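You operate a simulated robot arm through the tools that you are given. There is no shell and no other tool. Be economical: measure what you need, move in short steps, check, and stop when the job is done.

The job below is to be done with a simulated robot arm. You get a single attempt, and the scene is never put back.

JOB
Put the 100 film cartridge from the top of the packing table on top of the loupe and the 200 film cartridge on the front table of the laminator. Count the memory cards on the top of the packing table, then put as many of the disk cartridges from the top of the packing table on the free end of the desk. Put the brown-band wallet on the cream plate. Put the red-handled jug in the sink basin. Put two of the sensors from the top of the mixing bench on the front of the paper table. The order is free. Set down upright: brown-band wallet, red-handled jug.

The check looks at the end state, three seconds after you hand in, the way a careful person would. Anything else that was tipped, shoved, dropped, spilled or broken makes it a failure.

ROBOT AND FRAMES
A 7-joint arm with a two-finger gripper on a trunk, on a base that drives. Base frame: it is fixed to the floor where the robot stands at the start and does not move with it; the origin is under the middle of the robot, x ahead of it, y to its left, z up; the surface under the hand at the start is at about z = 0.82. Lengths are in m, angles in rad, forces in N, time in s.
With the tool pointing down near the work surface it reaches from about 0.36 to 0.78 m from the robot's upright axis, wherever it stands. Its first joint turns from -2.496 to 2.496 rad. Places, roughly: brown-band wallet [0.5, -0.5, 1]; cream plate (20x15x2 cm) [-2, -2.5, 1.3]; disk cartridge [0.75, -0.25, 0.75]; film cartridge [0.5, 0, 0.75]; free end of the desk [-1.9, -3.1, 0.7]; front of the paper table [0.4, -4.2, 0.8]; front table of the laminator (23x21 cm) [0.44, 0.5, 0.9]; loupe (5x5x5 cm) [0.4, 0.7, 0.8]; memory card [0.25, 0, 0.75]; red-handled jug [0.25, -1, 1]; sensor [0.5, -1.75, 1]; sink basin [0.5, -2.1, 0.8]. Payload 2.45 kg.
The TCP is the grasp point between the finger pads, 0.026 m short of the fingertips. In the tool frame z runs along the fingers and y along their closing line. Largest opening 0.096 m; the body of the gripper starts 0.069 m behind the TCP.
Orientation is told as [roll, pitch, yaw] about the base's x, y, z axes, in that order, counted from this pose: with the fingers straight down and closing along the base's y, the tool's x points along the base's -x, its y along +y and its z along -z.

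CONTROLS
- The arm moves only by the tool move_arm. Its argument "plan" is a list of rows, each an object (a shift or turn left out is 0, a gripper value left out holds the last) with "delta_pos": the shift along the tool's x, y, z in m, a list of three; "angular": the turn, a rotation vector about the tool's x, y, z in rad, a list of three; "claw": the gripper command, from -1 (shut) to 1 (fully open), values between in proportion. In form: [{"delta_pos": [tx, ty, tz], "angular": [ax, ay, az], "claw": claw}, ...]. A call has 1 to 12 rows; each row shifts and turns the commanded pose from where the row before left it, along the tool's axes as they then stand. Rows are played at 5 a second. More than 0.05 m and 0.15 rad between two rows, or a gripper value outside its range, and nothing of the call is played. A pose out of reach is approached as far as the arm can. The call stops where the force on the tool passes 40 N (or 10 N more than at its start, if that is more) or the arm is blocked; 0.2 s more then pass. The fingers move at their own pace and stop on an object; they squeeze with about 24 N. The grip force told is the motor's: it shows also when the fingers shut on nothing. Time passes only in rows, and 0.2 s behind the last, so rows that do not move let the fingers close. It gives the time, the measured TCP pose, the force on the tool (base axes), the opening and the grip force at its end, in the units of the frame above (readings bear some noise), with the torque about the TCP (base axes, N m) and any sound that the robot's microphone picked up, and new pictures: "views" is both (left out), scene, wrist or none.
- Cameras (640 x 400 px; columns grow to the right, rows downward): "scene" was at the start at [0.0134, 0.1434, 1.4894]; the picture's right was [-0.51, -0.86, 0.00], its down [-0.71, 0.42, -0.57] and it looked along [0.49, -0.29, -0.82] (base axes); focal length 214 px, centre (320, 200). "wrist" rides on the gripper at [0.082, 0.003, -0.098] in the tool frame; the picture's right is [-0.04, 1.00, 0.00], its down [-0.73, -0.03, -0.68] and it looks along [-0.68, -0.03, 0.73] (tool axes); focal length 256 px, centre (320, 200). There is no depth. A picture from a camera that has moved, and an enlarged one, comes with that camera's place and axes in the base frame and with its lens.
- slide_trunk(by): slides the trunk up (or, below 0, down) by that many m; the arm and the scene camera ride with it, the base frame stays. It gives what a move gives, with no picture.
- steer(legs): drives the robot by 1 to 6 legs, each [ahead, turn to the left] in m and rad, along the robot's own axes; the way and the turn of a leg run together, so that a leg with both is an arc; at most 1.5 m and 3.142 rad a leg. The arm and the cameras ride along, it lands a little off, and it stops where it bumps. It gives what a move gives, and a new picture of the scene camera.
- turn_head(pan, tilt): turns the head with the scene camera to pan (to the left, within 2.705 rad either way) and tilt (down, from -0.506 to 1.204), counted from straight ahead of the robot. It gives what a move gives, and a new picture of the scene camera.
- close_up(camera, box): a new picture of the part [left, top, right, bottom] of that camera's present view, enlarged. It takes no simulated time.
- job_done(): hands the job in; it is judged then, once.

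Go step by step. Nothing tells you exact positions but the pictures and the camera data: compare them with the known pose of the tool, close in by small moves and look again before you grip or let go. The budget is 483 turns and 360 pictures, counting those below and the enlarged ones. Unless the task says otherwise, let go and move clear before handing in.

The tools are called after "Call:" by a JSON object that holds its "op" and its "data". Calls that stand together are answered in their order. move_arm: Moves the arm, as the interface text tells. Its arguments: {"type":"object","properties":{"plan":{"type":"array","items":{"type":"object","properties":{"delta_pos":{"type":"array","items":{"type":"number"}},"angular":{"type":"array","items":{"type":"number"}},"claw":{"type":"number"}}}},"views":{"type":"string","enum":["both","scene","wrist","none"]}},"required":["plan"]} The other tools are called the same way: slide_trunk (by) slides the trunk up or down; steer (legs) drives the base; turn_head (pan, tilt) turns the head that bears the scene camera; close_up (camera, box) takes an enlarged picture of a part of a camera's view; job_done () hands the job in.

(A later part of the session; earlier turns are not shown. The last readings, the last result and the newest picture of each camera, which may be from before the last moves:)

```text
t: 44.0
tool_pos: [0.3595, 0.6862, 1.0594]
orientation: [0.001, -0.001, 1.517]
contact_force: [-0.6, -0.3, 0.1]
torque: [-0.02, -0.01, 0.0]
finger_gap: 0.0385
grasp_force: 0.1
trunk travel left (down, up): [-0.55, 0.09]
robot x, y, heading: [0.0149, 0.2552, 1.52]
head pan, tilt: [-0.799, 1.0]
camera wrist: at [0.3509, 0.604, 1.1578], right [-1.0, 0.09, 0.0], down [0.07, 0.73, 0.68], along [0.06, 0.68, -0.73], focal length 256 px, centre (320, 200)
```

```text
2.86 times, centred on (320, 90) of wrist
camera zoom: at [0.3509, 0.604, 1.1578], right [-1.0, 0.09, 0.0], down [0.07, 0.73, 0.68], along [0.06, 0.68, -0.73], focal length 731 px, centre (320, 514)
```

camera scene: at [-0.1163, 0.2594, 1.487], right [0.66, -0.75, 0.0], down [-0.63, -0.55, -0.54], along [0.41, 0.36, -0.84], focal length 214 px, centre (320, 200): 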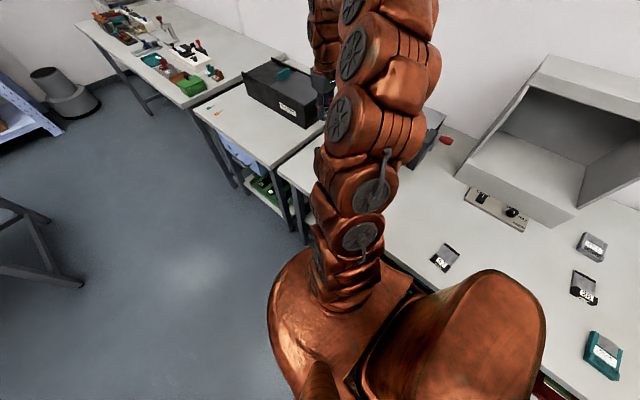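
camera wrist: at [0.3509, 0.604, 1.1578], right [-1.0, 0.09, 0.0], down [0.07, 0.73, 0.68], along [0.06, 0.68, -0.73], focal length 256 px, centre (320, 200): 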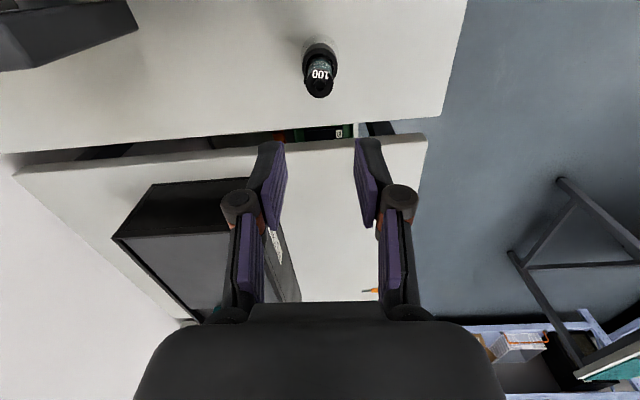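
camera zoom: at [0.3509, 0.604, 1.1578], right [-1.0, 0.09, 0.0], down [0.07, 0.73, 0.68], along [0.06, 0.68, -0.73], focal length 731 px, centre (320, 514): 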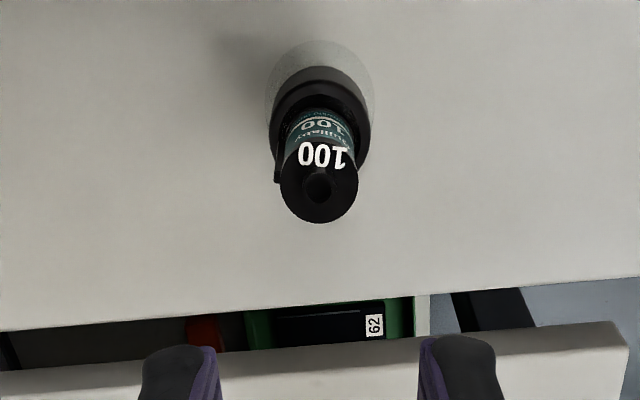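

The 100 stands in the loupe's top. Now I raise the arm, centre it in front of the robot, and drive back to the middle of the packing table.

Call:
{"op": "move_arm", "data": {"plan": [{"delta_pos": [0, 0, -0.05]}, {"delta_pos": [0, 0.02, -0.04], "claw": 1}, {"delta_pos": [0, 0.05, 0]}, {"delta_pos": [0, 0.05, 0]}, {"delta_pos": [0, 0.05, 0]}, {"delta_pos": [0, 0.05, 0]}, {"delta_pos": [0, 0.05, 0]}, {"delta_pos": [0, 0.05, 0]}], "views": "none"}}

Call:
{"op": "steer", "data": {"legs": [[-0.55, 0], [0, -1.52]]}}

Call:
{"op": "turn_head", "data": {"pan": 0.5, "tilt": 1.0}}

Call:
{"op": "turn_head", "data": {"pan": -0.7, "tilt": 0.9}}

```text
t: 45.8
tool_pos: [0.0353, 0.7032, 1.1465]
orientation: [0.0, -0.001, 1.52]
contact_force: [0.1, -0.8, 0.7]
torque: [-0.02, 0.03, 0.0]
finger_gap: 0.0961
grasp_force: 0.0
trunk travel left (down, up): [-0.55, 0.09]
robot x, y, heading: [0.0145, 0.2551, 1.515]
head pan, tilt: [-0.799, 1.0]
```

```text
t: 52.5
tool_pos: [0.4325, -0.2553, 1.146]
orientation: [0.0, 0.0, -0.008]
contact_force: [-0.3, -0.2, -0.3]
torque: [0.01, 0.01, 0.0]
finger_gap: 0.0962
grasp_force: 0.0
trunk travel left (down, up): [-0.55, 0.09]
robot x, y, heading: [-0.0163, -0.2529, -0.009]
head pan, tilt: [-0.799, 1.0]
camera scene: at [-0.0137, -0.1233, 1.4869], right [-0.72, -0.69, 0.0], down [-0.58, 0.61, -0.54], along [0.37, -0.39, -0.84], focal length 214 px, centre (320, 200)
```

scene: 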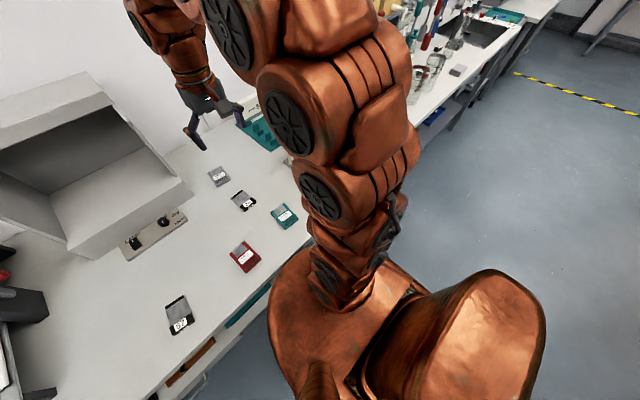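

```text
t: 53.9
tool_pos: [0.4334, -0.2556, 1.1462]
orientation: [-0.002, 0.001, -0.009]
contact_force: [-0.9, 0.0, 0.8]
torque: [0.05, 0.01, 0.02]
finger_gap: 0.0961
grasp_force: 0.0
trunk travel left (down, up): [-0.55, 0.09]
robot x, y, heading: [-0.0176, -0.2548, -0.009]
head pan, tilt: [0.499, 1.0]
camera scene: at [-0.0003, -0.0401, 1.4869], right [0.47, -0.88, 0.0], down [-0.74, -0.4, -0.54], along [0.48, 0.25, -0.84], focal length 214 px, centre (320, 200)
```

scene: 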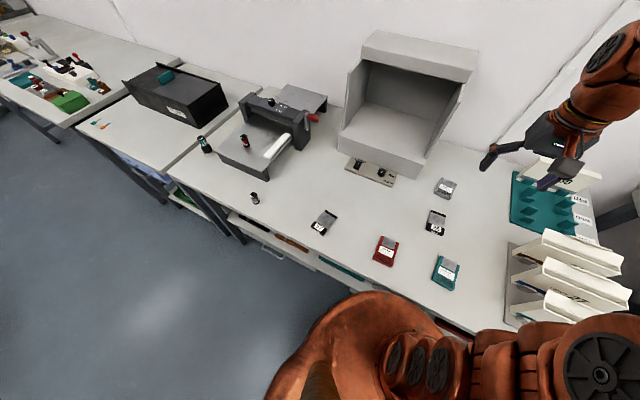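

```text
t: 55.3
tool_pos: [0.4328, -0.2557, 1.1464]
orientation: [0.0, -0.001, -0.01]
contact_force: [0.0, -0.1, -0.7]
torque: [0.01, -0.02, 0.0]
finger_gap: 0.0961
grasp_force: 0.1
trunk travel left (down, up): [-0.55, 0.09]
robot x, y, heading: [-0.0134, -0.2536, -0.008]
head pan, tilt: [-0.7, 0.901]
camera scene: at [-0.0045, -0.122, 1.4942], right [-0.65, -0.76, 0.0], down [-0.6, 0.51, -0.62], along [0.47, -0.4, -0.78], focal length 214 px, centre (320, 200)
```

scene: 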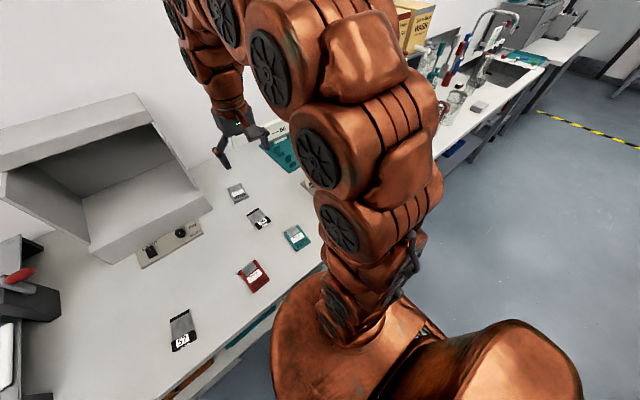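

Two memory cards (57 and 26) are on the table top so far. Now I look at the wallet rack with the wrist camera.

Call:
{"op": "move_arm", "data": {"plan": [{"delta_pos": [0.02, -0.045, 0]}, {"delta_pos": [0.02, -0.045, 0]}, {"delta_pos": [0.02, -0.045, 0]}, {"delta_pos": [0.01, -0.045, 0]}, {"delta_pos": [0, -0.045, 0]}, {}], "views": "wrist"}}

Call:
{"op": "turn_head", "data": {"pan": 0.0, "tilt": 0.9}}

```text
t: 56.7
tool_pos: [0.3625, -0.4826, 1.1453]
orientation: [0.001, -0.001, -0.006]
contact_force: [0.1, 1.3, 0.6]
torque: [0.0, -0.01, -0.02]
finger_gap: 0.0961
grasp_force: 0.0
trunk travel left (down, up): [-0.55, 0.09]
robot x, y, heading: [-0.0166, -0.2504, -0.011]
head pan, tilt: [-0.7, 0.901]
camera wrist: at [0.28, -0.4785, 1.2441], right [0.05, 1.0, 0.0], down [0.73, -0.04, 0.68], along [0.68, -0.03, -0.73], focal length 256 px, centre (320, 200)
```

wrist: 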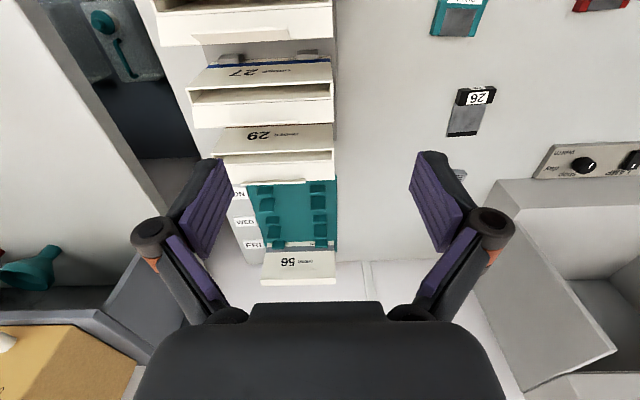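

```text
t: 57.8
tool_pos: [0.3613, -0.4809, 1.1462]
orientation: [0.0, 0.0, -0.009]
contact_force: [0.1, -0.2, 0.1]
torque: [0.0, 0.0, 0.02]
finger_gap: 0.0959
grasp_force: 0.1
trunk travel left (down, up): [-0.55, 0.09]
robot x, y, heading: [-0.0161, -0.2543, -0.008]
head pan, tilt: [0.0, 0.901]
camera scene: at [0.0137, -0.0737, 1.4942], right [-0.01, -1.0, 0.0], down [-0.78, 0.01, -0.62], along [0.62, -0.01, -0.78], focal length 214 px, centre (320, 200)
```

scene: 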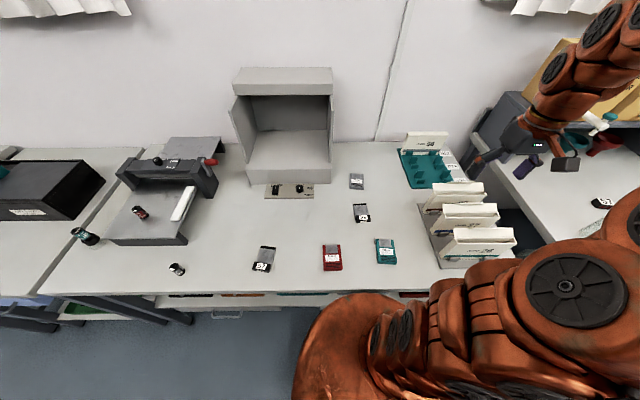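

Three wallets stand in a rack; "29" seems to have the brown band. Zooming.

Call:
{"op": "close_up", "data": {"camera": "wrist", "box": [140, 0, 360, 290]}}

Call:
{"op": "close_up", "data": {"camera": "scene", "box": [390, 120, 530, 280]}}

```text
1.38 times, centred on (250, 145) of wrist
camera zoom: at [0.2802, -0.478, 1.2441], right [0.05, 1.0, 0.0], down [0.73, -0.04, 0.68], along [0.68, -0.03, -0.73], focal length 353 px, centre (417, 276)
```

zoom: 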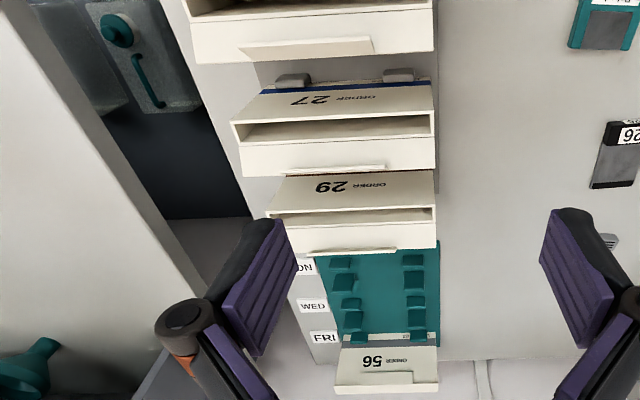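

```text
2.50 times, centred on (460, 200) of scene
camera zoom: at [0.0137, -0.0737, 1.4942], right [-0.01, -1.0, 0.0], down [-0.78, 0.01, -0.62], along [0.62, -0.01, -0.78], focal length 536 px, centre (-30, 200)
```

zoom: 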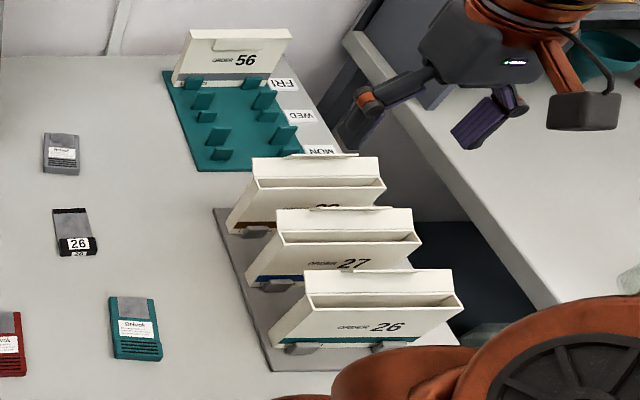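

Brown-band wallet is "29", standing farthest in the rack (front x≈0.48, y from -0.47 to -0.65, top ≈0.92–0.96). I rotate the gripper by -90° yaw so it closes across the wallet's thickness.

Call:
{"op": "move_arm", "data": {"plan": [{"angular": [0, 0, 0.1428]}, {"angular": [0, 0, 0.1428]}, {"angular": [0, 0, 0.1428]}, {"angular": [0, 0, 0.1428]}, {"angular": [0, 0, 0.1428]}, {"angular": [0, 0, 0.1428]}, {"angular": [0, 0, 0.1428]}, {"angular": [0, 0, 0.1428]}, {"angular": [0, 0, 0.1428]}, {"angular": [0, 0, 0.1428]}, {"angular": [0, 0, 0.1428]}, {}], "views": "wrist"}}

```text
t: 60.4
tool_pos: [0.3609, -0.481, 1.1456]
orientation: [0.0, 0.001, -1.579]
contact_force: [0.2, -1.0, 1.0]
torque: [-0.02, -0.02, 0.02]
finger_gap: 0.096
grasp_force: 0.2
trunk travel left (down, up): [-0.55, 0.09]
robot x, y, heading: [-0.0146, -0.2542, -0.008]
head pan, tilt: [0.0, 0.901]
camera wrist: at [0.3642, -0.3994, 1.2442], right [1.0, -0.05, 0.0], down [-0.04, -0.73, 0.68], along [-0.03, -0.68, -0.73], focal length 256 px, centre (320, 200)
```

wrist: 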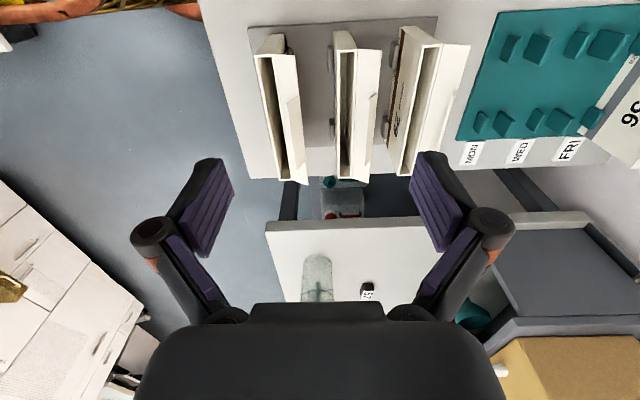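

Call:
{"op": "close_up", "data": {"camera": "wrist", "box": [360, 10, 500, 190]}}

```text
2.22 times, centred on (430, 100) of wrist
camera zoom: at [0.3642, -0.3994, 1.2442], right [1.0, -0.05, 0.0], down [-0.04, -0.73, 0.68], along [-0.03, -0.68, -0.73], focal length 569 px, centre (76, 422)
```

zoom: 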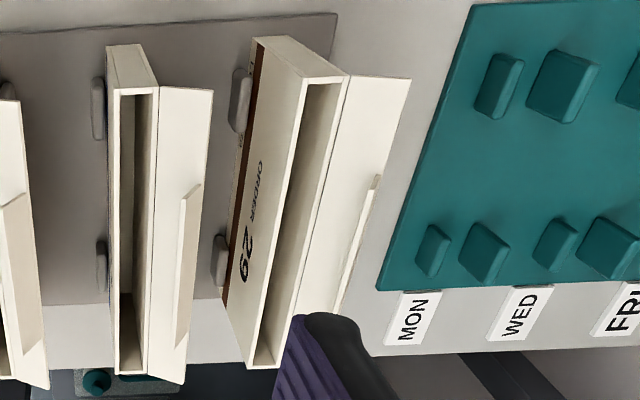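

The flap of the wallet juts back from its rear rim, so a grip from straight above won't work; it will need an end grip later. I'll first take the grey disk (centre ≈(0.64,-0.235), yaw ≈ -0.09) to the desk and survey there.

Call:
{"op": "move_arm", "data": {"plan": [{"angular": [0, 0, -0.149]}, {"angular": [0, 0, -0.149]}, {"angular": [0, 0, -0.149]}, {"angular": [0, 0, -0.149]}, {"angular": [0, 0, -0.149]}, {"angular": [0, 0, -0.149]}, {"angular": [0, 0, -0.149]}, {"angular": [0, 0, -0.149]}, {"angular": [0, 0, -0.149]}, {"angular": [0, 0, -0.149]}, {"claw": 0.7}], "views": "none"}}

Call:
{"op": "move_arm", "data": {"plan": [{"delta_pos": [0, 0.049, 0]}, {"delta_pos": [0, 0.049, 0]}, {"delta_pos": [0, 0.049, 0]}, {"delta_pos": [-0.03, 0.039, 0]}, {"delta_pos": [-0.045, 0.02, 0]}, {"delta_pos": [-0.045, 0.02, 0.0]}, {"delta_pos": [-0.045, 0.02, 0]}, {"delta_pos": [-0.035, 0.02, 0.025]}, {"delta_pos": [0, 0, 0.045]}, {"delta_pos": [0, 0, 0.045]}, {}], "views": "wrist"}}

```text
t: 62.8
tool_pos: [0.3608, -0.4795, 1.1467]
orientation: [0.001, 0.0, -0.085]
contact_force: [-0.2, -0.2, 0.5]
torque: [0.01, 0.03, 0.02]
finger_gap: 0.0819
grasp_force: 0.1
trunk travel left (down, up): [-0.55, 0.09]
robot x, y, heading: [-0.0149, -0.2523, -0.004]
head pan, tilt: [0.0, 0.901]
```

```text
t: 65.2
tool_pos: [0.5833, -0.2332, 1.0331]
orientation: [0.0, 0.001, -0.087]
contact_force: [0.3, 0.3, -0.3]
torque: [-0.02, -0.01, 0.02]
finger_gap: 0.0818
grasp_force: 0.0
trunk travel left (down, up): [-0.55, 0.09]
robot x, y, heading: [-0.0144, -0.2523, -0.008]
head pan, tilt: [0.0, 0.901]
camera wrist: at [0.501, -0.2223, 1.1311], right [0.13, 0.99, 0.0], down [0.73, -0.09, 0.68], along [0.67, -0.09, -0.73], focal length 256 px, centre (320, 200)
```

wrist: 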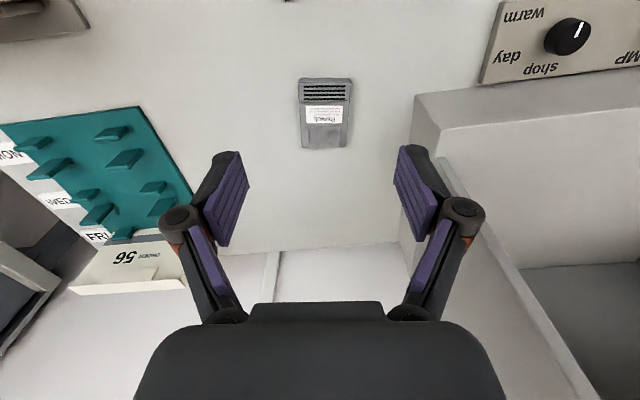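

Aligned with the disk; move over and descend.

Call:
{"op": "move_arm", "data": {"plan": [{"delta_pos": [-0.03, 0.003, 0.03]}, {"delta_pos": [-0.021, 0, 0.04]}, {"delta_pos": [0, 0, 0.045]}, {"delta_pos": [0, 0, 0.03]}, {}], "views": "wrist"}}

```text
t: 66.4
tool_pos: [0.6309, -0.2346, 0.8853]
orientation: [0.001, 0.0, -0.088]
contact_force: [0.6, -0.1, 0.2]
torque: [0.02, 0.0, 0.03]
finger_gap: 0.0813
grasp_force: 0.1
trunk travel left (down, up): [-0.55, 0.09]
robot x, y, heading: [-0.0116, -0.2509, -0.004]
head pan, tilt: [0.0, 0.901]
camera wrist: at [0.5499, -0.2252, 0.984], right [0.13, 0.99, 0.0], down [0.73, -0.09, 0.68], along [0.67, -0.09, -0.73], focal length 256 px, centre (320, 200)
```

wrist: 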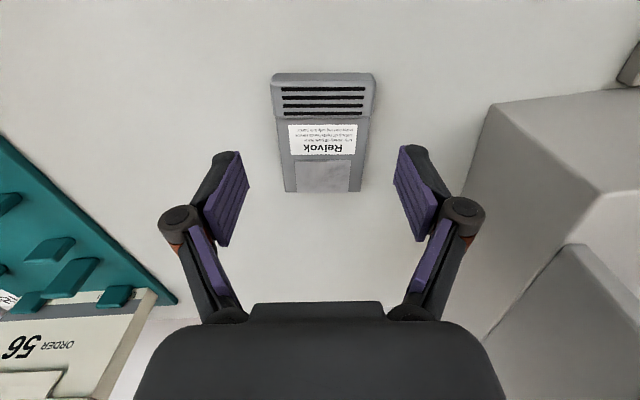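

Call:
{"op": "move_arm", "data": {"plan": [{"delta_pos": [0, 0, 0.02]}, {"delta_pos": [0, 0, 0.016]}, {"claw": -1}, {"claw": -1}, {"claw": -1}, {"claw": -1}, {"delta_pos": [0, 0, -0.03]}, {"delta_pos": [0, 0, -0.05]}, {}], "views": "wrist"}}

```text
t: 68.4
tool_pos: [0.6369, -0.2348, 0.9286]
orientation: [0.0, 0.001, -0.087]
contact_force: [0.8, -0.2, -0.7]
torque: [0.01, 0.02, 0.02]
finger_gap: 0.0597
grasp_force: 24.7
trunk travel left (down, up): [-0.55, 0.09]
robot x, y, heading: [-0.0156, -0.255, -0.007]
head pan, tilt: [0.0, 0.901]
camera wrist: at [0.5545, -0.2252, 1.0271], right [0.13, 0.99, 0.0], down [0.73, -0.09, 0.68], along [0.67, -0.09, -0.73], focal length 256 px, centre (320, 200)
```

wrist: 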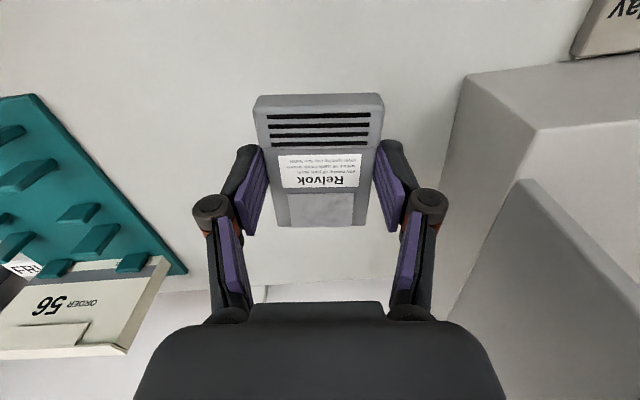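

Disk held. Retract, then look over the route toward the desk.

Call:
{"op": "move_arm", "data": {"plan": [{"delta_pos": [0, 0, -0.05]}, {"delta_pos": [0, 0, -0.05]}, {"delta_pos": [0, 0, -0.05]}, {"delta_pos": [0.049, 0, 0]}, {"delta_pos": [0.049, 0, 0]}, {"delta_pos": [0.049, 0, 0]}, {"delta_pos": [0.049, 0, 0]}, {"delta_pos": [0.03, 0, 0]}], "views": "none"}}

Call:
{"op": "turn_head", "data": {"pan": -1.5, "tilt": 0.5}}

Call:
{"op": "turn_head", "data": {"pan": -2.3, "tilt": 0.5}}

```text
t: 70.2
tool_pos: [0.4081, -0.2161, 1.0791]
orientation: [-0.002, 0.001, -0.088]
contact_force: [0.7, 0.6, -1.6]
torque: [-0.02, 0.04, 0.02]
finger_gap: 0.0597
grasp_force: 23.7
trunk travel left (down, up): [-0.55, 0.09]
robot x, y, heading: [-0.0175, -0.2542, -0.012]
head pan, tilt: [0.0, 0.901]
```

```text
t: 71.8
tool_pos: [0.4108, -0.2164, 1.0802]
orientation: [-0.001, -0.001, -0.086]
contact_force: [-0.8, -0.7, -0.6]
torque: [0.03, 0.0, 0.0]
finger_gap: 0.0595
grasp_force: 23.8
trunk travel left (down, up): [-0.55, 0.09]
robot x, y, heading: [-0.0168, -0.2537, -0.009]
head pan, tilt: [-1.499, 0.499]
camera scene: at [-0.056, -0.1637, 1.528], right [-1.0, -0.06, 0.0], down [-0.03, 0.48, -0.88], along [0.06, -0.88, -0.48], focal length 214 px, centre (320, 200)
```

scene: 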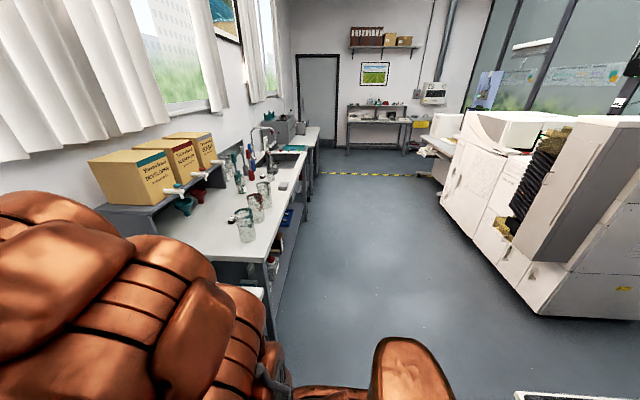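

```text
t: 72.9
tool_pos: [0.4092, -0.2163, 1.0805]
orientation: [0.0, -0.001, -0.089]
contact_force: [-0.3, 0.0, -1.1]
torque: [0.02, -0.01, 0.0]
finger_gap: 0.0597
grasp_force: 24.0
trunk travel left (down, up): [-0.55, 0.09]
robot x, y, heading: [-0.0169, -0.2548, -0.013]
head pan, tilt: [-2.3, 0.499]
camera scene: at [-0.123, -0.1402, 1.528], right [-0.74, 0.67, 0.0], down [0.32, 0.35, -0.88], along [-0.59, -0.65, -0.48], focal length 214 px, centre (320, 200)
```

scene: 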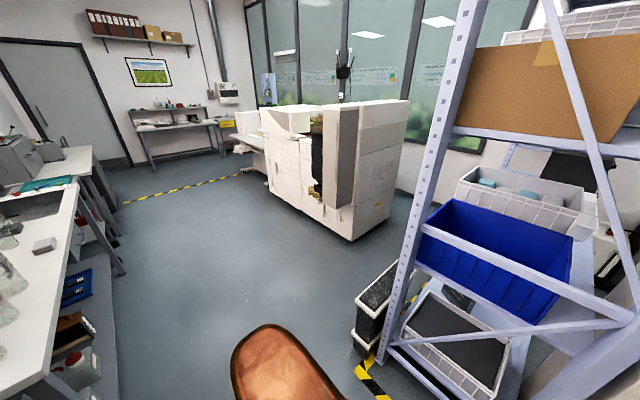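

Floor is clear. The minilab's front runs along x≈-1.65; I drive diagonally to about (-1.1,-2.6).

Call:
{"op": "steer", "data": {"legs": [[0, -2.0], [1.3, 0], [1.2, 0]]}}

Call:
{"op": "turn_head", "data": {"pan": -0.8, "tilt": 0.5}}

```text
t: 77.0
tool_pos: [-0.0251, -0.6782, 1.0759]
orientation: [0.005, 0.003, -1.762]
contact_force: [0.9, -0.6, -0.7]
torque: [0.04, 0.02, -0.02]
finger_gap: 0.0595
grasp_force: 23.9
trunk travel left (down, up): [-0.55, 0.09]
robot x, y, heading: [-0.0205, -0.2558, -1.683]
head pan, tilt: [-2.3, 0.499]
stopped in leg 1: the robot was blocked; the commanded pose is now the measured one
camera scene: at [0.1012, -0.1578, 1.5284], right [0.75, 0.67, 0.0], down [0.32, -0.36, -0.88], along [-0.58, 0.65, -0.48], focal length 214 px, centre (320, 200)
```

scene: 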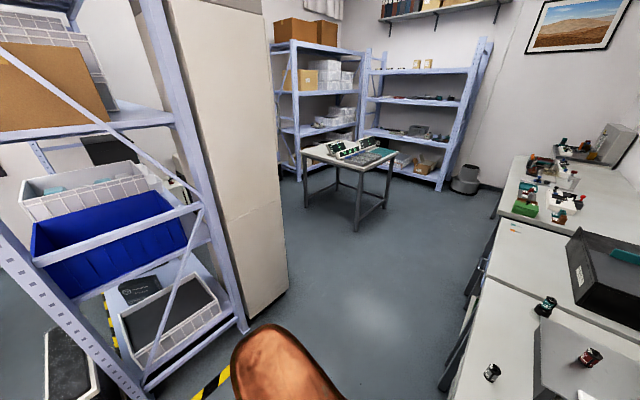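

```text
t: 78.6
tool_pos: [-0.0247, -0.68, 1.0781]
orientation: [0.004, 0.003, -1.764]
contact_force: [0.2, -0.1, -1.1]
torque: [0.01, 0.0, 0.02]
finger_gap: 0.0598
grasp_force: 24.6
trunk travel left (down, up): [-0.55, 0.09]
robot x, y, heading: [-0.0216, -0.2575, -1.681]
head pan, tilt: [-0.799, 0.499]
camera scene: at [0.0905, -0.2812, 1.5285], right [-0.61, 0.79, 0.0], down [0.38, 0.29, -0.88], along [-0.69, -0.54, -0.48], focal length 214 px, centre (320, 200)
```

scene: 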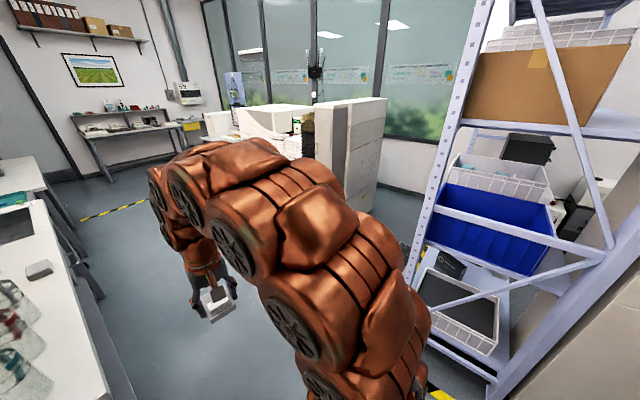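

Turn stopped at -1.68 (something near the shelf on the right rear). Drive straight ahead first, then turn.

Call:
{"op": "steer", "data": {"legs": [[1.0, 0], [0, -0.4], [1.3, 0]]}}

```text
t: 91.0
tool_pos: [-1.0125, -2.7035, 1.0758]
orientation: [-0.002, 0.0, -2.242]
contact_force: [0.6, -0.1, -2.1]
torque: [-0.02, 0.0, 0.01]
finger_gap: 0.0597
grasp_force: 23.7
trunk travel left (down, up): [-0.55, 0.09]
robot x, y, heading: [-0.8123, -2.3243, -2.162]
head pan, tilt: [-0.799, 0.499]
camera scene: at [-0.7233, -2.403, 1.528], right [-0.18, 0.98, 0.0], down [0.47, 0.09, -0.88], along [-0.86, -0.16, -0.48], focal length 214 px, centre (320, 200)
```

scene: 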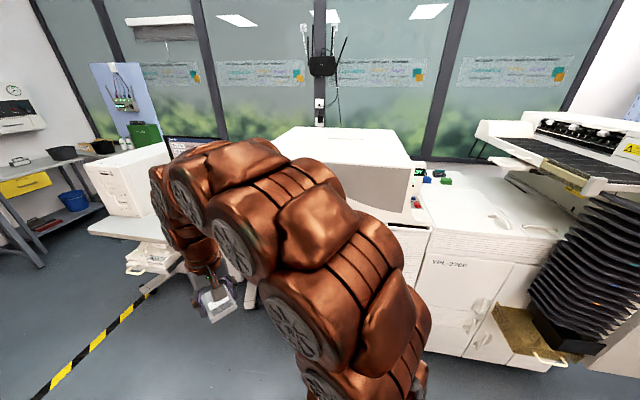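

The desk with a monitor is ahead-left. Look toward it unobstructed.

Call:
{"op": "turn_head", "data": {"pan": 0.0, "tilt": 0.5}}

Call:
{"op": "close_up", "data": {"camera": "wrist", "box": [0, 0, 640, 400]}}

```text
t: 92.2
tool_pos: [-1.0126, -2.7023, 1.0769]
orientation: [-0.001, 0.001, -2.244]
contact_force: [-0.5, 0.5, -0.3]
torque: [0.0, 0.05, -0.02]
finger_gap: 0.0596
grasp_force: 24.3
trunk travel left (down, up): [-0.55, 0.09]
robot x, y, heading: [-0.8155, -2.3249, -2.161]
head pan, tilt: [0.0, 0.499]
camera scene: at [-0.6845, -2.4622, 1.528], right [-0.83, 0.56, 0.0], down [0.27, 0.4, -0.88], along [-0.49, -0.73, -0.48], focal length 214 px, centre (320, 200)
```

scene: 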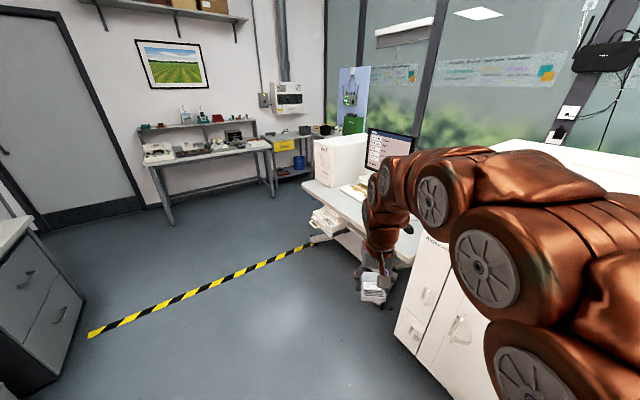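

```text
1.00 times, centred on (320, 200) of wrist (not enlarged: the box is as wide or as high as the picture)
camera zoom: at [-0.96, -2.6412, 1.1748], right [0.76, -0.65, 0.0], down [-0.48, -0.56, 0.68], along [-0.44, -0.51, -0.74], focal length 256 px, centre (320, 200)
```

zoom: 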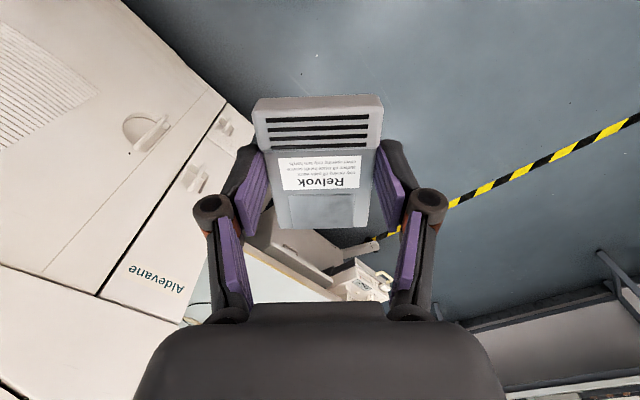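

Desk front edge is about x=-1.58; I drive to around (-1.14,-3.1) and turn to face it.

Call:
{"op": "steer", "data": {"legs": [[0, 0.2], [0.85, 0], [0, -1.0]]}}

Call:
{"op": "turn_head", "data": {"pan": 0.5, "tilt": 0.7}}

Call:
{"op": "close_up", "data": {"camera": "wrist", "box": [0, 0, 640, 400]}}

```text
t: 100.0
tool_pos: [-1.5526, -3.2371, 1.0754]
orientation: [-0.002, 0.002, -3.045]
contact_force: [0.3, -0.7, -1.1]
torque: [-0.02, -0.01, 0.0]
finger_gap: 0.0594
grasp_force: 23.9
trunk travel left (down, up): [-0.55, 0.09]
robot x, y, heading: [-1.1437, -3.1172, -2.965]
head pan, tilt: [0.0, 0.499]
camera scene: at [-1.1499, -3.3054, 1.528], right [-0.18, 0.98, 0.0], down [0.47, 0.08, -0.88], along [-0.86, -0.15, -0.48], focal length 214 px, centre (320, 200)
```

scene: 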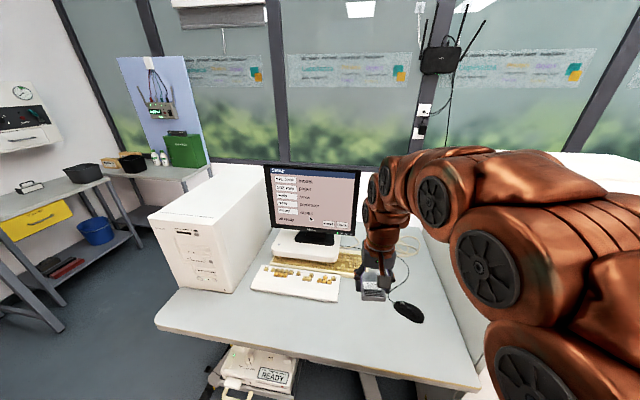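

```text
t: 100.9
tool_pos: [-1.5516, -3.2368, 1.0767]
orientation: [-0.002, 0.003, -3.047]
contact_force: [-0.6, -0.4, -1.2]
torque: [0.0, 0.01, 0.04]
finger_gap: 0.0596
grasp_force: 24.3
trunk travel left (down, up): [-0.55, 0.09]
robot x, y, heading: [-1.1458, -3.1179, -2.971]
head pan, tilt: [0.499, 0.7]
camera scene: at [-1.1267, -3.3425, 1.5103], right [-0.62, 0.78, 0.0], down [0.5, 0.4, -0.77], along [-0.6, -0.48, -0.64], focal length 214 px, centre (320, 200)
```

scene: 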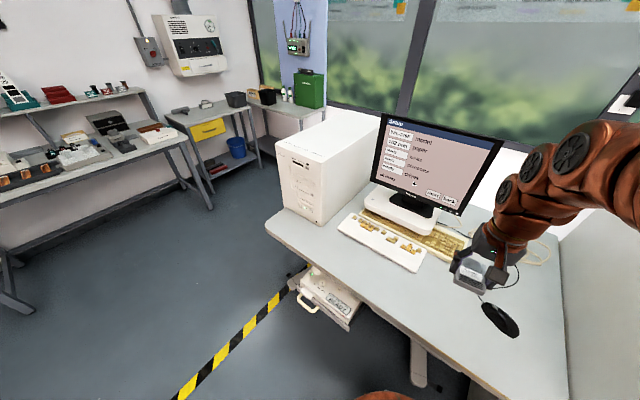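

```text
1.00 times, centred on (320, 200) of wrist (not enlarged: the box is as wide or as high as the picture)
camera zoom: at [-1.4715, -3.2326, 1.1748], right [0.06, -1.0, 0.0], down [-0.73, -0.04, 0.68], along [-0.68, -0.04, -0.74], focal length 256 px, centre (320, 200)
```

zoom: 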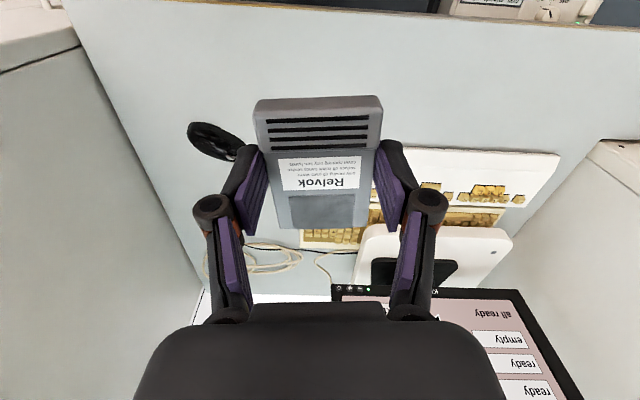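

The free end is the right part with the mouse. Zoom to see mouse and cord.

Call:
{"op": "close_up", "data": {"camera": "scene", "box": [420, 200, 620, 400]}}

Call:
{"op": "turn_head", "data": {"pan": 1.0, "tilt": 1.0}}

```text
2.00 times, centred on (520, 300) of scene
camera zoom: at [-1.1267, -3.3425, 1.5103], right [-0.62, 0.78, 0.0], down [0.5, 0.4, -0.77], along [-0.6, -0.48, -0.64], focal length 429 px, centre (-80, 0)
```

zoom: 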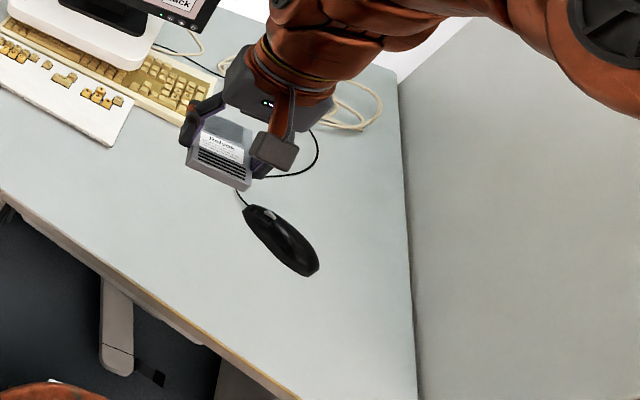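

```text
t: 101.9
tool_pos: [-1.5523, -3.2368, 1.0766]
orientation: [-0.001, 0.001, -3.046]
contact_force: [0.5, -0.4, -0.5]
torque: [0.0, -0.01, 0.01]
finger_gap: 0.0596
grasp_force: 24.1
trunk travel left (down, up): [-0.55, 0.09]
robot x, y, heading: [-1.1448, -3.1122, -2.962]
head pan, tilt: [1.0, 1.0]
camera scene: at [-1.0872, -3.3538, 1.487], right [-0.92, 0.39, 0.0], down [0.32, 0.78, -0.54], along [-0.21, -0.5, -0.84], focal length 214 px, centre (320, 200)
```

scene: 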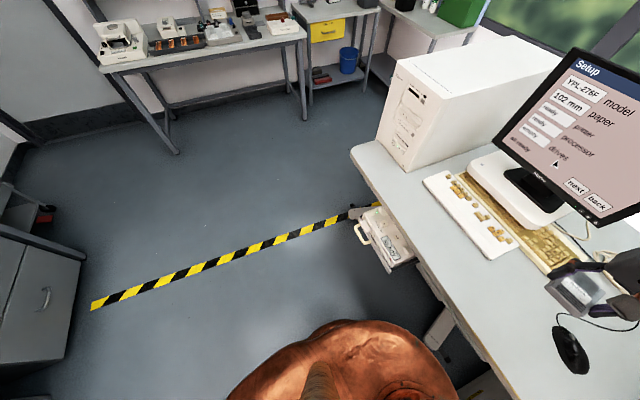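

Place for disk 1: about (-1.72,-3.21), between keyboard and mouse. Move over and lower partway.

Call:
{"op": "move_arm", "data": {"plan": [{"delta_pos": [-0.045, -0.012, 0]}, {"delta_pos": [-0.045, -0.012, 0]}, {"delta_pos": [-0.045, -0.012, 0]}, {"delta_pos": [-0.03, -0.007, 0.03]}, {"delta_pos": [0, 0, 0.05]}, {"delta_pos": [0, 0, 0.05]}, {"delta_pos": [0, 0, 0.05]}, {"delta_pos": [0, 0, 0.05]}, {}], "views": "wrist"}}

Call:
{"op": "turn_head", "data": {"pan": 0.5, "tilt": 0.8}}

```text
t: 103.9
tool_pos: [-1.7197, -3.2076, 0.8479]
orientation: [0.0, 0.003, -3.045]
contact_force: [0.5, -0.1, -1.4]
torque: [0.01, -0.01, -0.02]
finger_gap: 0.0593
grasp_force: 24.3
trunk travel left (down, up): [-0.55, 0.09]
robot x, y, heading: [-1.1436, -3.114, -2.963]
head pan, tilt: [1.0, 1.0]
camera wrist: at [-1.6395, -3.2041, 0.9451], right [0.06, -1.0, 0.0], down [-0.73, -0.04, 0.68], along [-0.68, -0.04, -0.73], focal length 256 px, centre (320, 200)
```

wrist: 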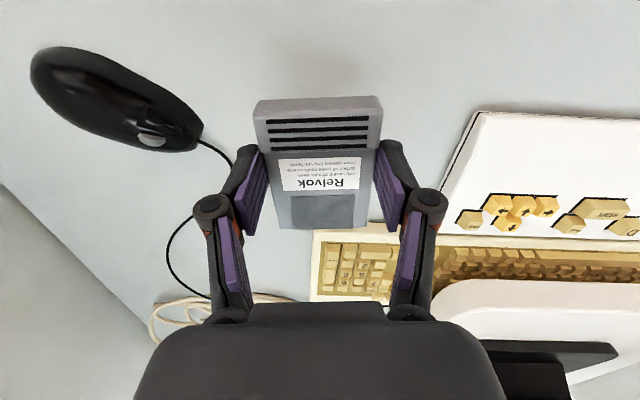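

```text
t: 104.8
tool_pos: [-1.7202, -3.2079, 0.8474]
orientation: [-0.003, 0.003, -3.045]
contact_force: [-0.2, 0.8, -0.9]
torque: [0.02, -0.01, 0.03]
finger_gap: 0.0597
grasp_force: 23.8
trunk travel left (down, up): [-0.55, 0.09]
robot x, y, heading: [-1.1423, -3.1173, -2.969]
head pan, tilt: [0.499, 0.799]
camera scene: at [-1.1234, -3.3399, 1.502], right [-0.63, 0.78, 0.0], down [0.56, 0.45, -0.7], along [-0.54, -0.44, -0.72], focal length 214 px, centre (320, 200)
```

scene: 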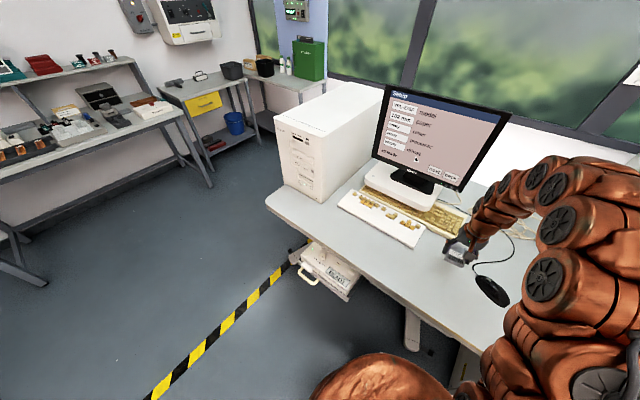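

Clear below. Lower gradually to contact.

Call:
{"op": "move_arm", "data": {"plan": [{"delta_pos": [0, 0, 0.04]}, {"delta_pos": [0, 0, 0.03]}, {}], "views": "wrist"}}

```text
t: 105.6
tool_pos: [-1.7188, -3.2103, 0.7753]
orientation: [-0.001, 0.002, -3.047]
contact_force: [0.4, 0.0, -1.1]
torque: [-0.02, -0.03, 0.03]
finger_gap: 0.0593
grasp_force: 23.7
trunk travel left (down, up): [-0.55, 0.09]
robot x, y, heading: [-1.1413, -3.1187, -2.965]
head pan, tilt: [0.499, 0.799]
camera wrist: at [-1.6387, -3.2053, 0.8737], right [0.06, -1.0, 0.0], down [-0.73, -0.04, 0.68], along [-0.68, -0.04, -0.74], focal length 256 px, centre (320, 200)
```

wrist: 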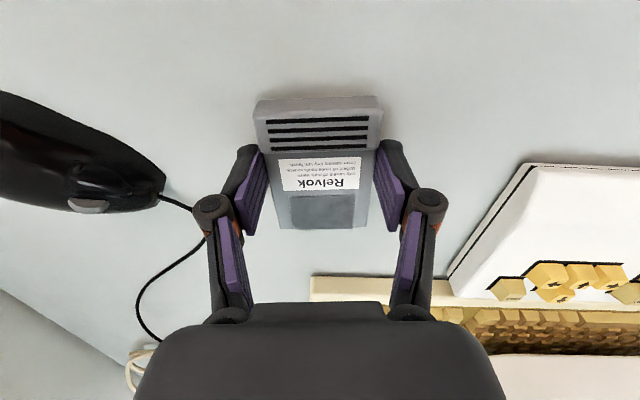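

Call:
{"op": "move_arm", "data": {"plan": [{"delta_pos": [0, 0, 0.01]}, {"delta_pos": [0, 0, 0.006]}, {"delta_pos": [0, 0, 0.006]}, {}], "views": "none"}}

```text
t: 106.3
tool_pos: [-1.721, -3.2099, 0.7625]
orientation: [0.0, -0.004, -3.045]
contact_force: [8.8, 1.5, 19.4]
torque: [0.04, -0.41, 0.05]
finger_gap: 0.0592
grasp_force: 24.6
trunk travel left (down, up): [-0.55, 0.09]
robot x, y, heading: [-1.1413, -3.1206, -2.963]
head pan, tilt: [0.499, 0.799]
stopped in row 3: the force on the tool passed its limit at 69 N (the readings are from after the stop); the commanded pose is now the measured one
```

Contact at z≈0.763. Release and rise.

Call:
{"op": "move_arm", "data": {"plan": [{"delta_pos": [0, 0, -0.002]}, {"claw": 0.55}, {"claw": 0.55}, {"claw": 0.55}, {"delta_pos": [0, 0, -0.03]}, {"delta_pos": [0, 0, -0.05]}, {"delta_pos": [0, 0, -0.05]}, {"delta_pos": [0, 0, -0.05]}, {"delta_pos": [0, 0, -0.05]}, {}], "views": "wrist"}}

```text
t: 108.5
tool_pos: [-1.7229, -3.2101, 0.9951]
orientation: [-0.001, 0.0, -3.045]
contact_force: [0.5, -1.0, 0.1]
torque: [-0.01, 0.0, -0.03]
finger_gap: 0.0745
grasp_force: 0.0
trunk travel left (down, up): [-0.55, 0.09]
robot x, y, heading: [-1.1432, -3.1187, -2.964]
head pan, tilt: [0.499, 0.799]
camera wrist: at [-1.6417, -3.2076, 1.0932], right [0.06, -1.0, 0.0], down [-0.73, -0.04, 0.68], along [-0.68, -0.04, -0.73], focal length 256 px, centre (320, 200)
```

wrist: 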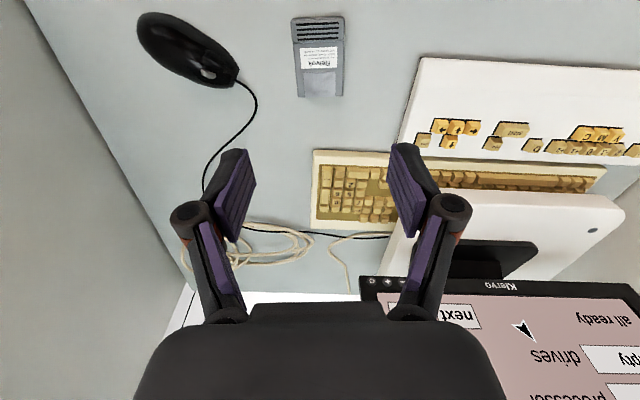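

Disk 1 is set. Now look at the cream plate on the minilab (to the right).

Call:
{"op": "move_arm", "data": {"plan": [{"delta_pos": [0.045, 0, -0.02]}, {"delta_pos": [0.045, 0, -0.02]}, {"delta_pos": [0.045, 0, -0.02]}, {"delta_pos": [0.045, 0, -0.02]}, {"delta_pos": [0.0, 0.04, 0]}, {"delta_pos": [0.0, 0.04, 0]}, {"delta_pos": [0.0, 0.04, 0]}], "views": "none"}}

Call:
{"op": "turn_head", "data": {"pan": -0.65, "tilt": 0.2}}

```text
t: 110.1
tool_pos: [-1.5294, -3.3136, 1.074]
orientation: [-0.001, -0.005, -3.045]
contact_force: [0.2, 0.3, -0.6]
torque: [-0.05, 0.04, -0.05]
finger_gap: 0.0744
grasp_force: 0.1
trunk travel left (down, up): [-0.55, 0.09]
robot x, y, heading: [-1.1433, -3.1203, -2.964]
head pan, tilt: [0.499, 0.799]
```

```text
t: 111.5
tool_pos: [-1.5288, -3.3137, 1.0722]
orientation: [0.0, -0.003, -3.046]
contact_force: [-0.7, -0.2, -0.1]
torque: [0.0, -0.02, 0.02]
finger_gap: 0.0745
grasp_force: 0.1
trunk travel left (down, up): [-0.55, 0.09]
robot x, y, heading: [-1.1412, -3.1182, -2.963]
head pan, tilt: [-0.649, 0.201]
camera scene: at [-1.1433, -3.2471, 1.5557], right [0.46, 0.89, 0.0], down [0.18, -0.09, -0.98], along [-0.87, 0.45, -0.2], focal length 214 px, centre (320, 200)
```

scene: 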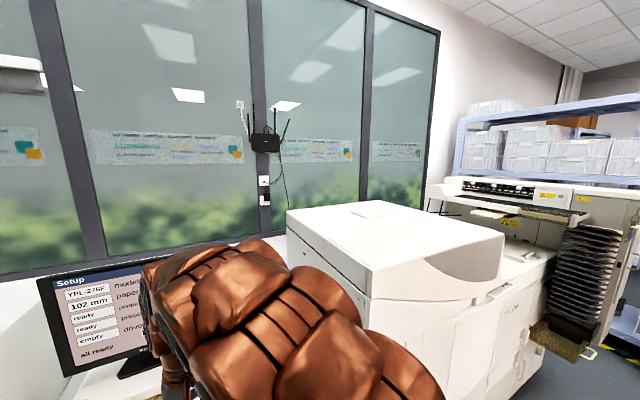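

Call:
{"op": "close_up", "data": {"camera": "scene", "box": [280, 160, 580, 320]}}

```text
2.13 times, centred on (430, 240) of scene
camera zoom: at [-1.1433, -3.2471, 1.5557], right [0.46, 0.89, 0.0], down [0.18, -0.09, -0.98], along [-0.87, 0.45, -0.2], focal length 458 px, centre (85, 115)
```

zoom: 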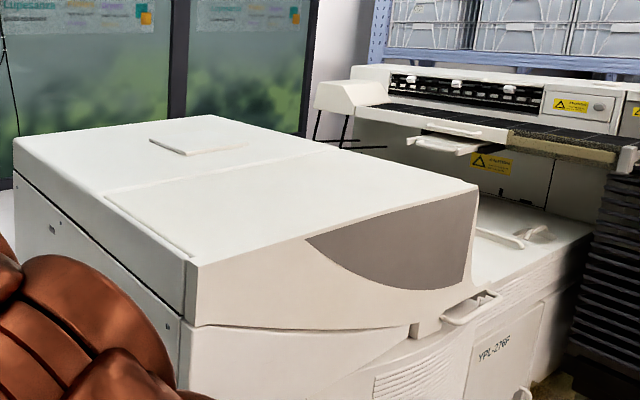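

The plate is on top of the minilab at about (-1.93,-2.55), z≈1.3. Next I drive (in reverse) toward the mixing bench for jug and sensors; raise the arm first.

Call:
{"op": "move_arm", "data": {"plan": [{"delta_pos": [0, -0.03, -0.04]}, {"delta_pos": [0, -0.03, -0.04]}, {"delta_pos": [0, -0.03, -0.04]}, {"delta_pos": [0, -0.03, -0.04]}, {"delta_pos": [0, 0, -0.04]}], "views": "none"}}

Call:
{"op": "steer", "data": {"legs": [[0, 0.8], [-1.5, 0], [0, 1.0]]}}

Call:
{"op": "turn_head", "data": {"pan": 1.0, "tilt": 0.6}}

```text
t: 112.7
tool_pos: [-1.5401, -3.1929, 1.2715]
orientation: [0.0, -0.003, -3.047]
contact_force: [-1.0, -0.3, 0.6]
torque: [0.05, -0.02, 0.01]
finger_gap: 0.0744
grasp_force: 0.0
trunk travel left (down, up): [-0.55, 0.09]
robot x, y, heading: [-1.1442, -3.12, -2.965]
head pan, tilt: [-0.649, 0.201]
```

```text
t: 124.7
tool_pos: [-0.1603, -2.2356, 1.2705]
orientation: [0.0, -0.002, -1.221]
contact_force: [0.1, 0.0, 0.3]
torque: [-0.01, 0.0, 0.02]
finger_gap: 0.0743
grasp_force: 0.1
trunk travel left (down, up): [-0.55, 0.09]
robot x, y, heading: [-0.336, -1.871, -1.14]
head pan, tilt: [-0.649, 0.201]
camera scene: at [-0.2092, -1.84, 1.5557], right [-0.98, 0.22, 0.0], down [0.04, 0.19, -0.98], along [-0.21, -0.96, -0.2], focal length 214 px, centre (320, 200)
```

scene: 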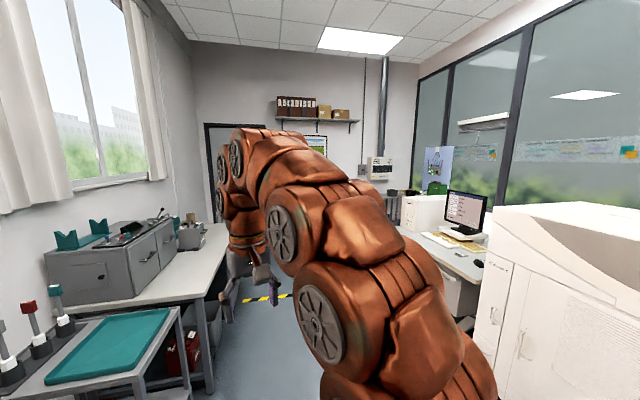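

```text
t: 126.4
tool_pos: [-0.1614, -2.2349, 1.2701]
orientation: [0.0, -0.001, -1.221]
contact_force: [-0.2, 0.8, -0.5]
torque: [0.02, 0.02, 0.0]
finger_gap: 0.0743
grasp_force: 0.1
trunk travel left (down, up): [-0.55, 0.09]
robot x, y, heading: [-0.3335, -1.8739, -1.142]
head pan, tilt: [1.0, 0.6]
camera scene: at [-0.1016, -1.7614, 1.519], right [-0.14, -0.99, 0.0], down [-0.56, 0.08, -0.83], along [0.82, -0.12, -0.56], focal length 214 px, centre (320, 200)
```

scene: 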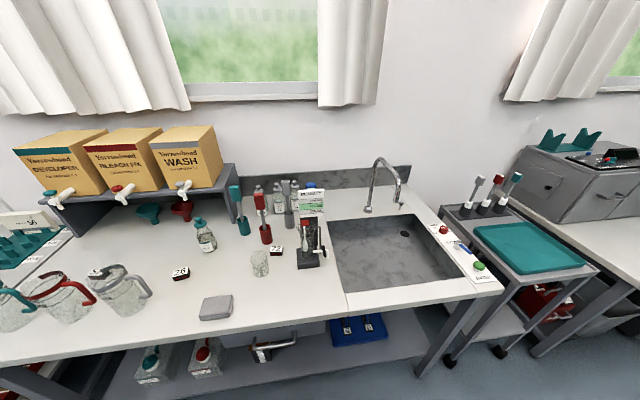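

Good view of the mixing bench. Zooming.

Call:
{"op": "close_up", "data": {"camera": "scene", "box": [0, 220, 180, 340]}}

Call:
{"op": "close_up", "data": {"camera": "scene", "box": [160, 170, 340, 330]}}

Call:
{"op": "close_up", "data": {"camera": "scene", "box": [310, 170, 530, 310]}}

```text
3.33 times, centred on (90, 280) of scene
camera zoom: at [-0.1016, -1.7614, 1.519], right [-0.14, -0.99, 0.0], down [-0.56, 0.08, -0.83], along [0.82, -0.12, -0.56], focal length 715 px, centre (1087, -67)
```

zoom: 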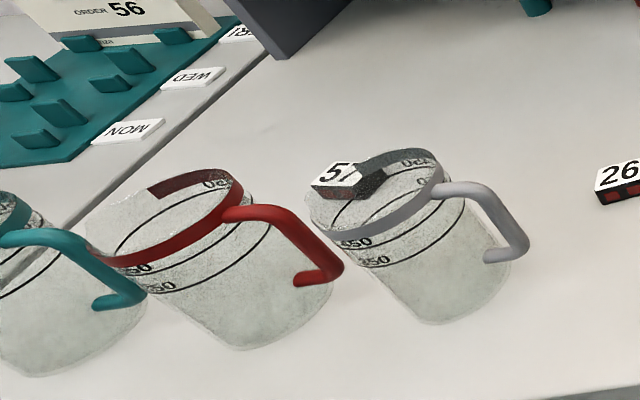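

```text
2.50 times, centred on (250, 250) of scene
camera zoom: at [-0.1016, -1.7614, 1.519], right [-0.14, -0.99, 0.0], down [-0.56, 0.08, -0.83], along [0.82, -0.12, -0.56], focal length 536 px, centre (495, 75)
```

zoom: 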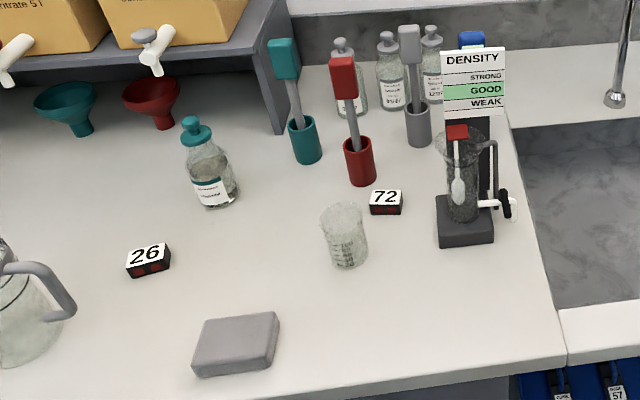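

```text
2.86 times, centred on (420, 240) of scene
camera zoom: at [-0.1016, -1.7614, 1.519], right [-0.14, -0.99, 0.0], down [-0.56, 0.08, -0.83], along [0.82, -0.12, -0.56], focal length 613 px, centre (34, 86)
```

zoom: 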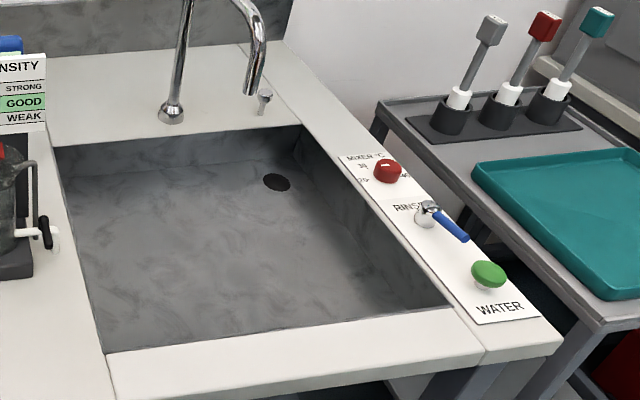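

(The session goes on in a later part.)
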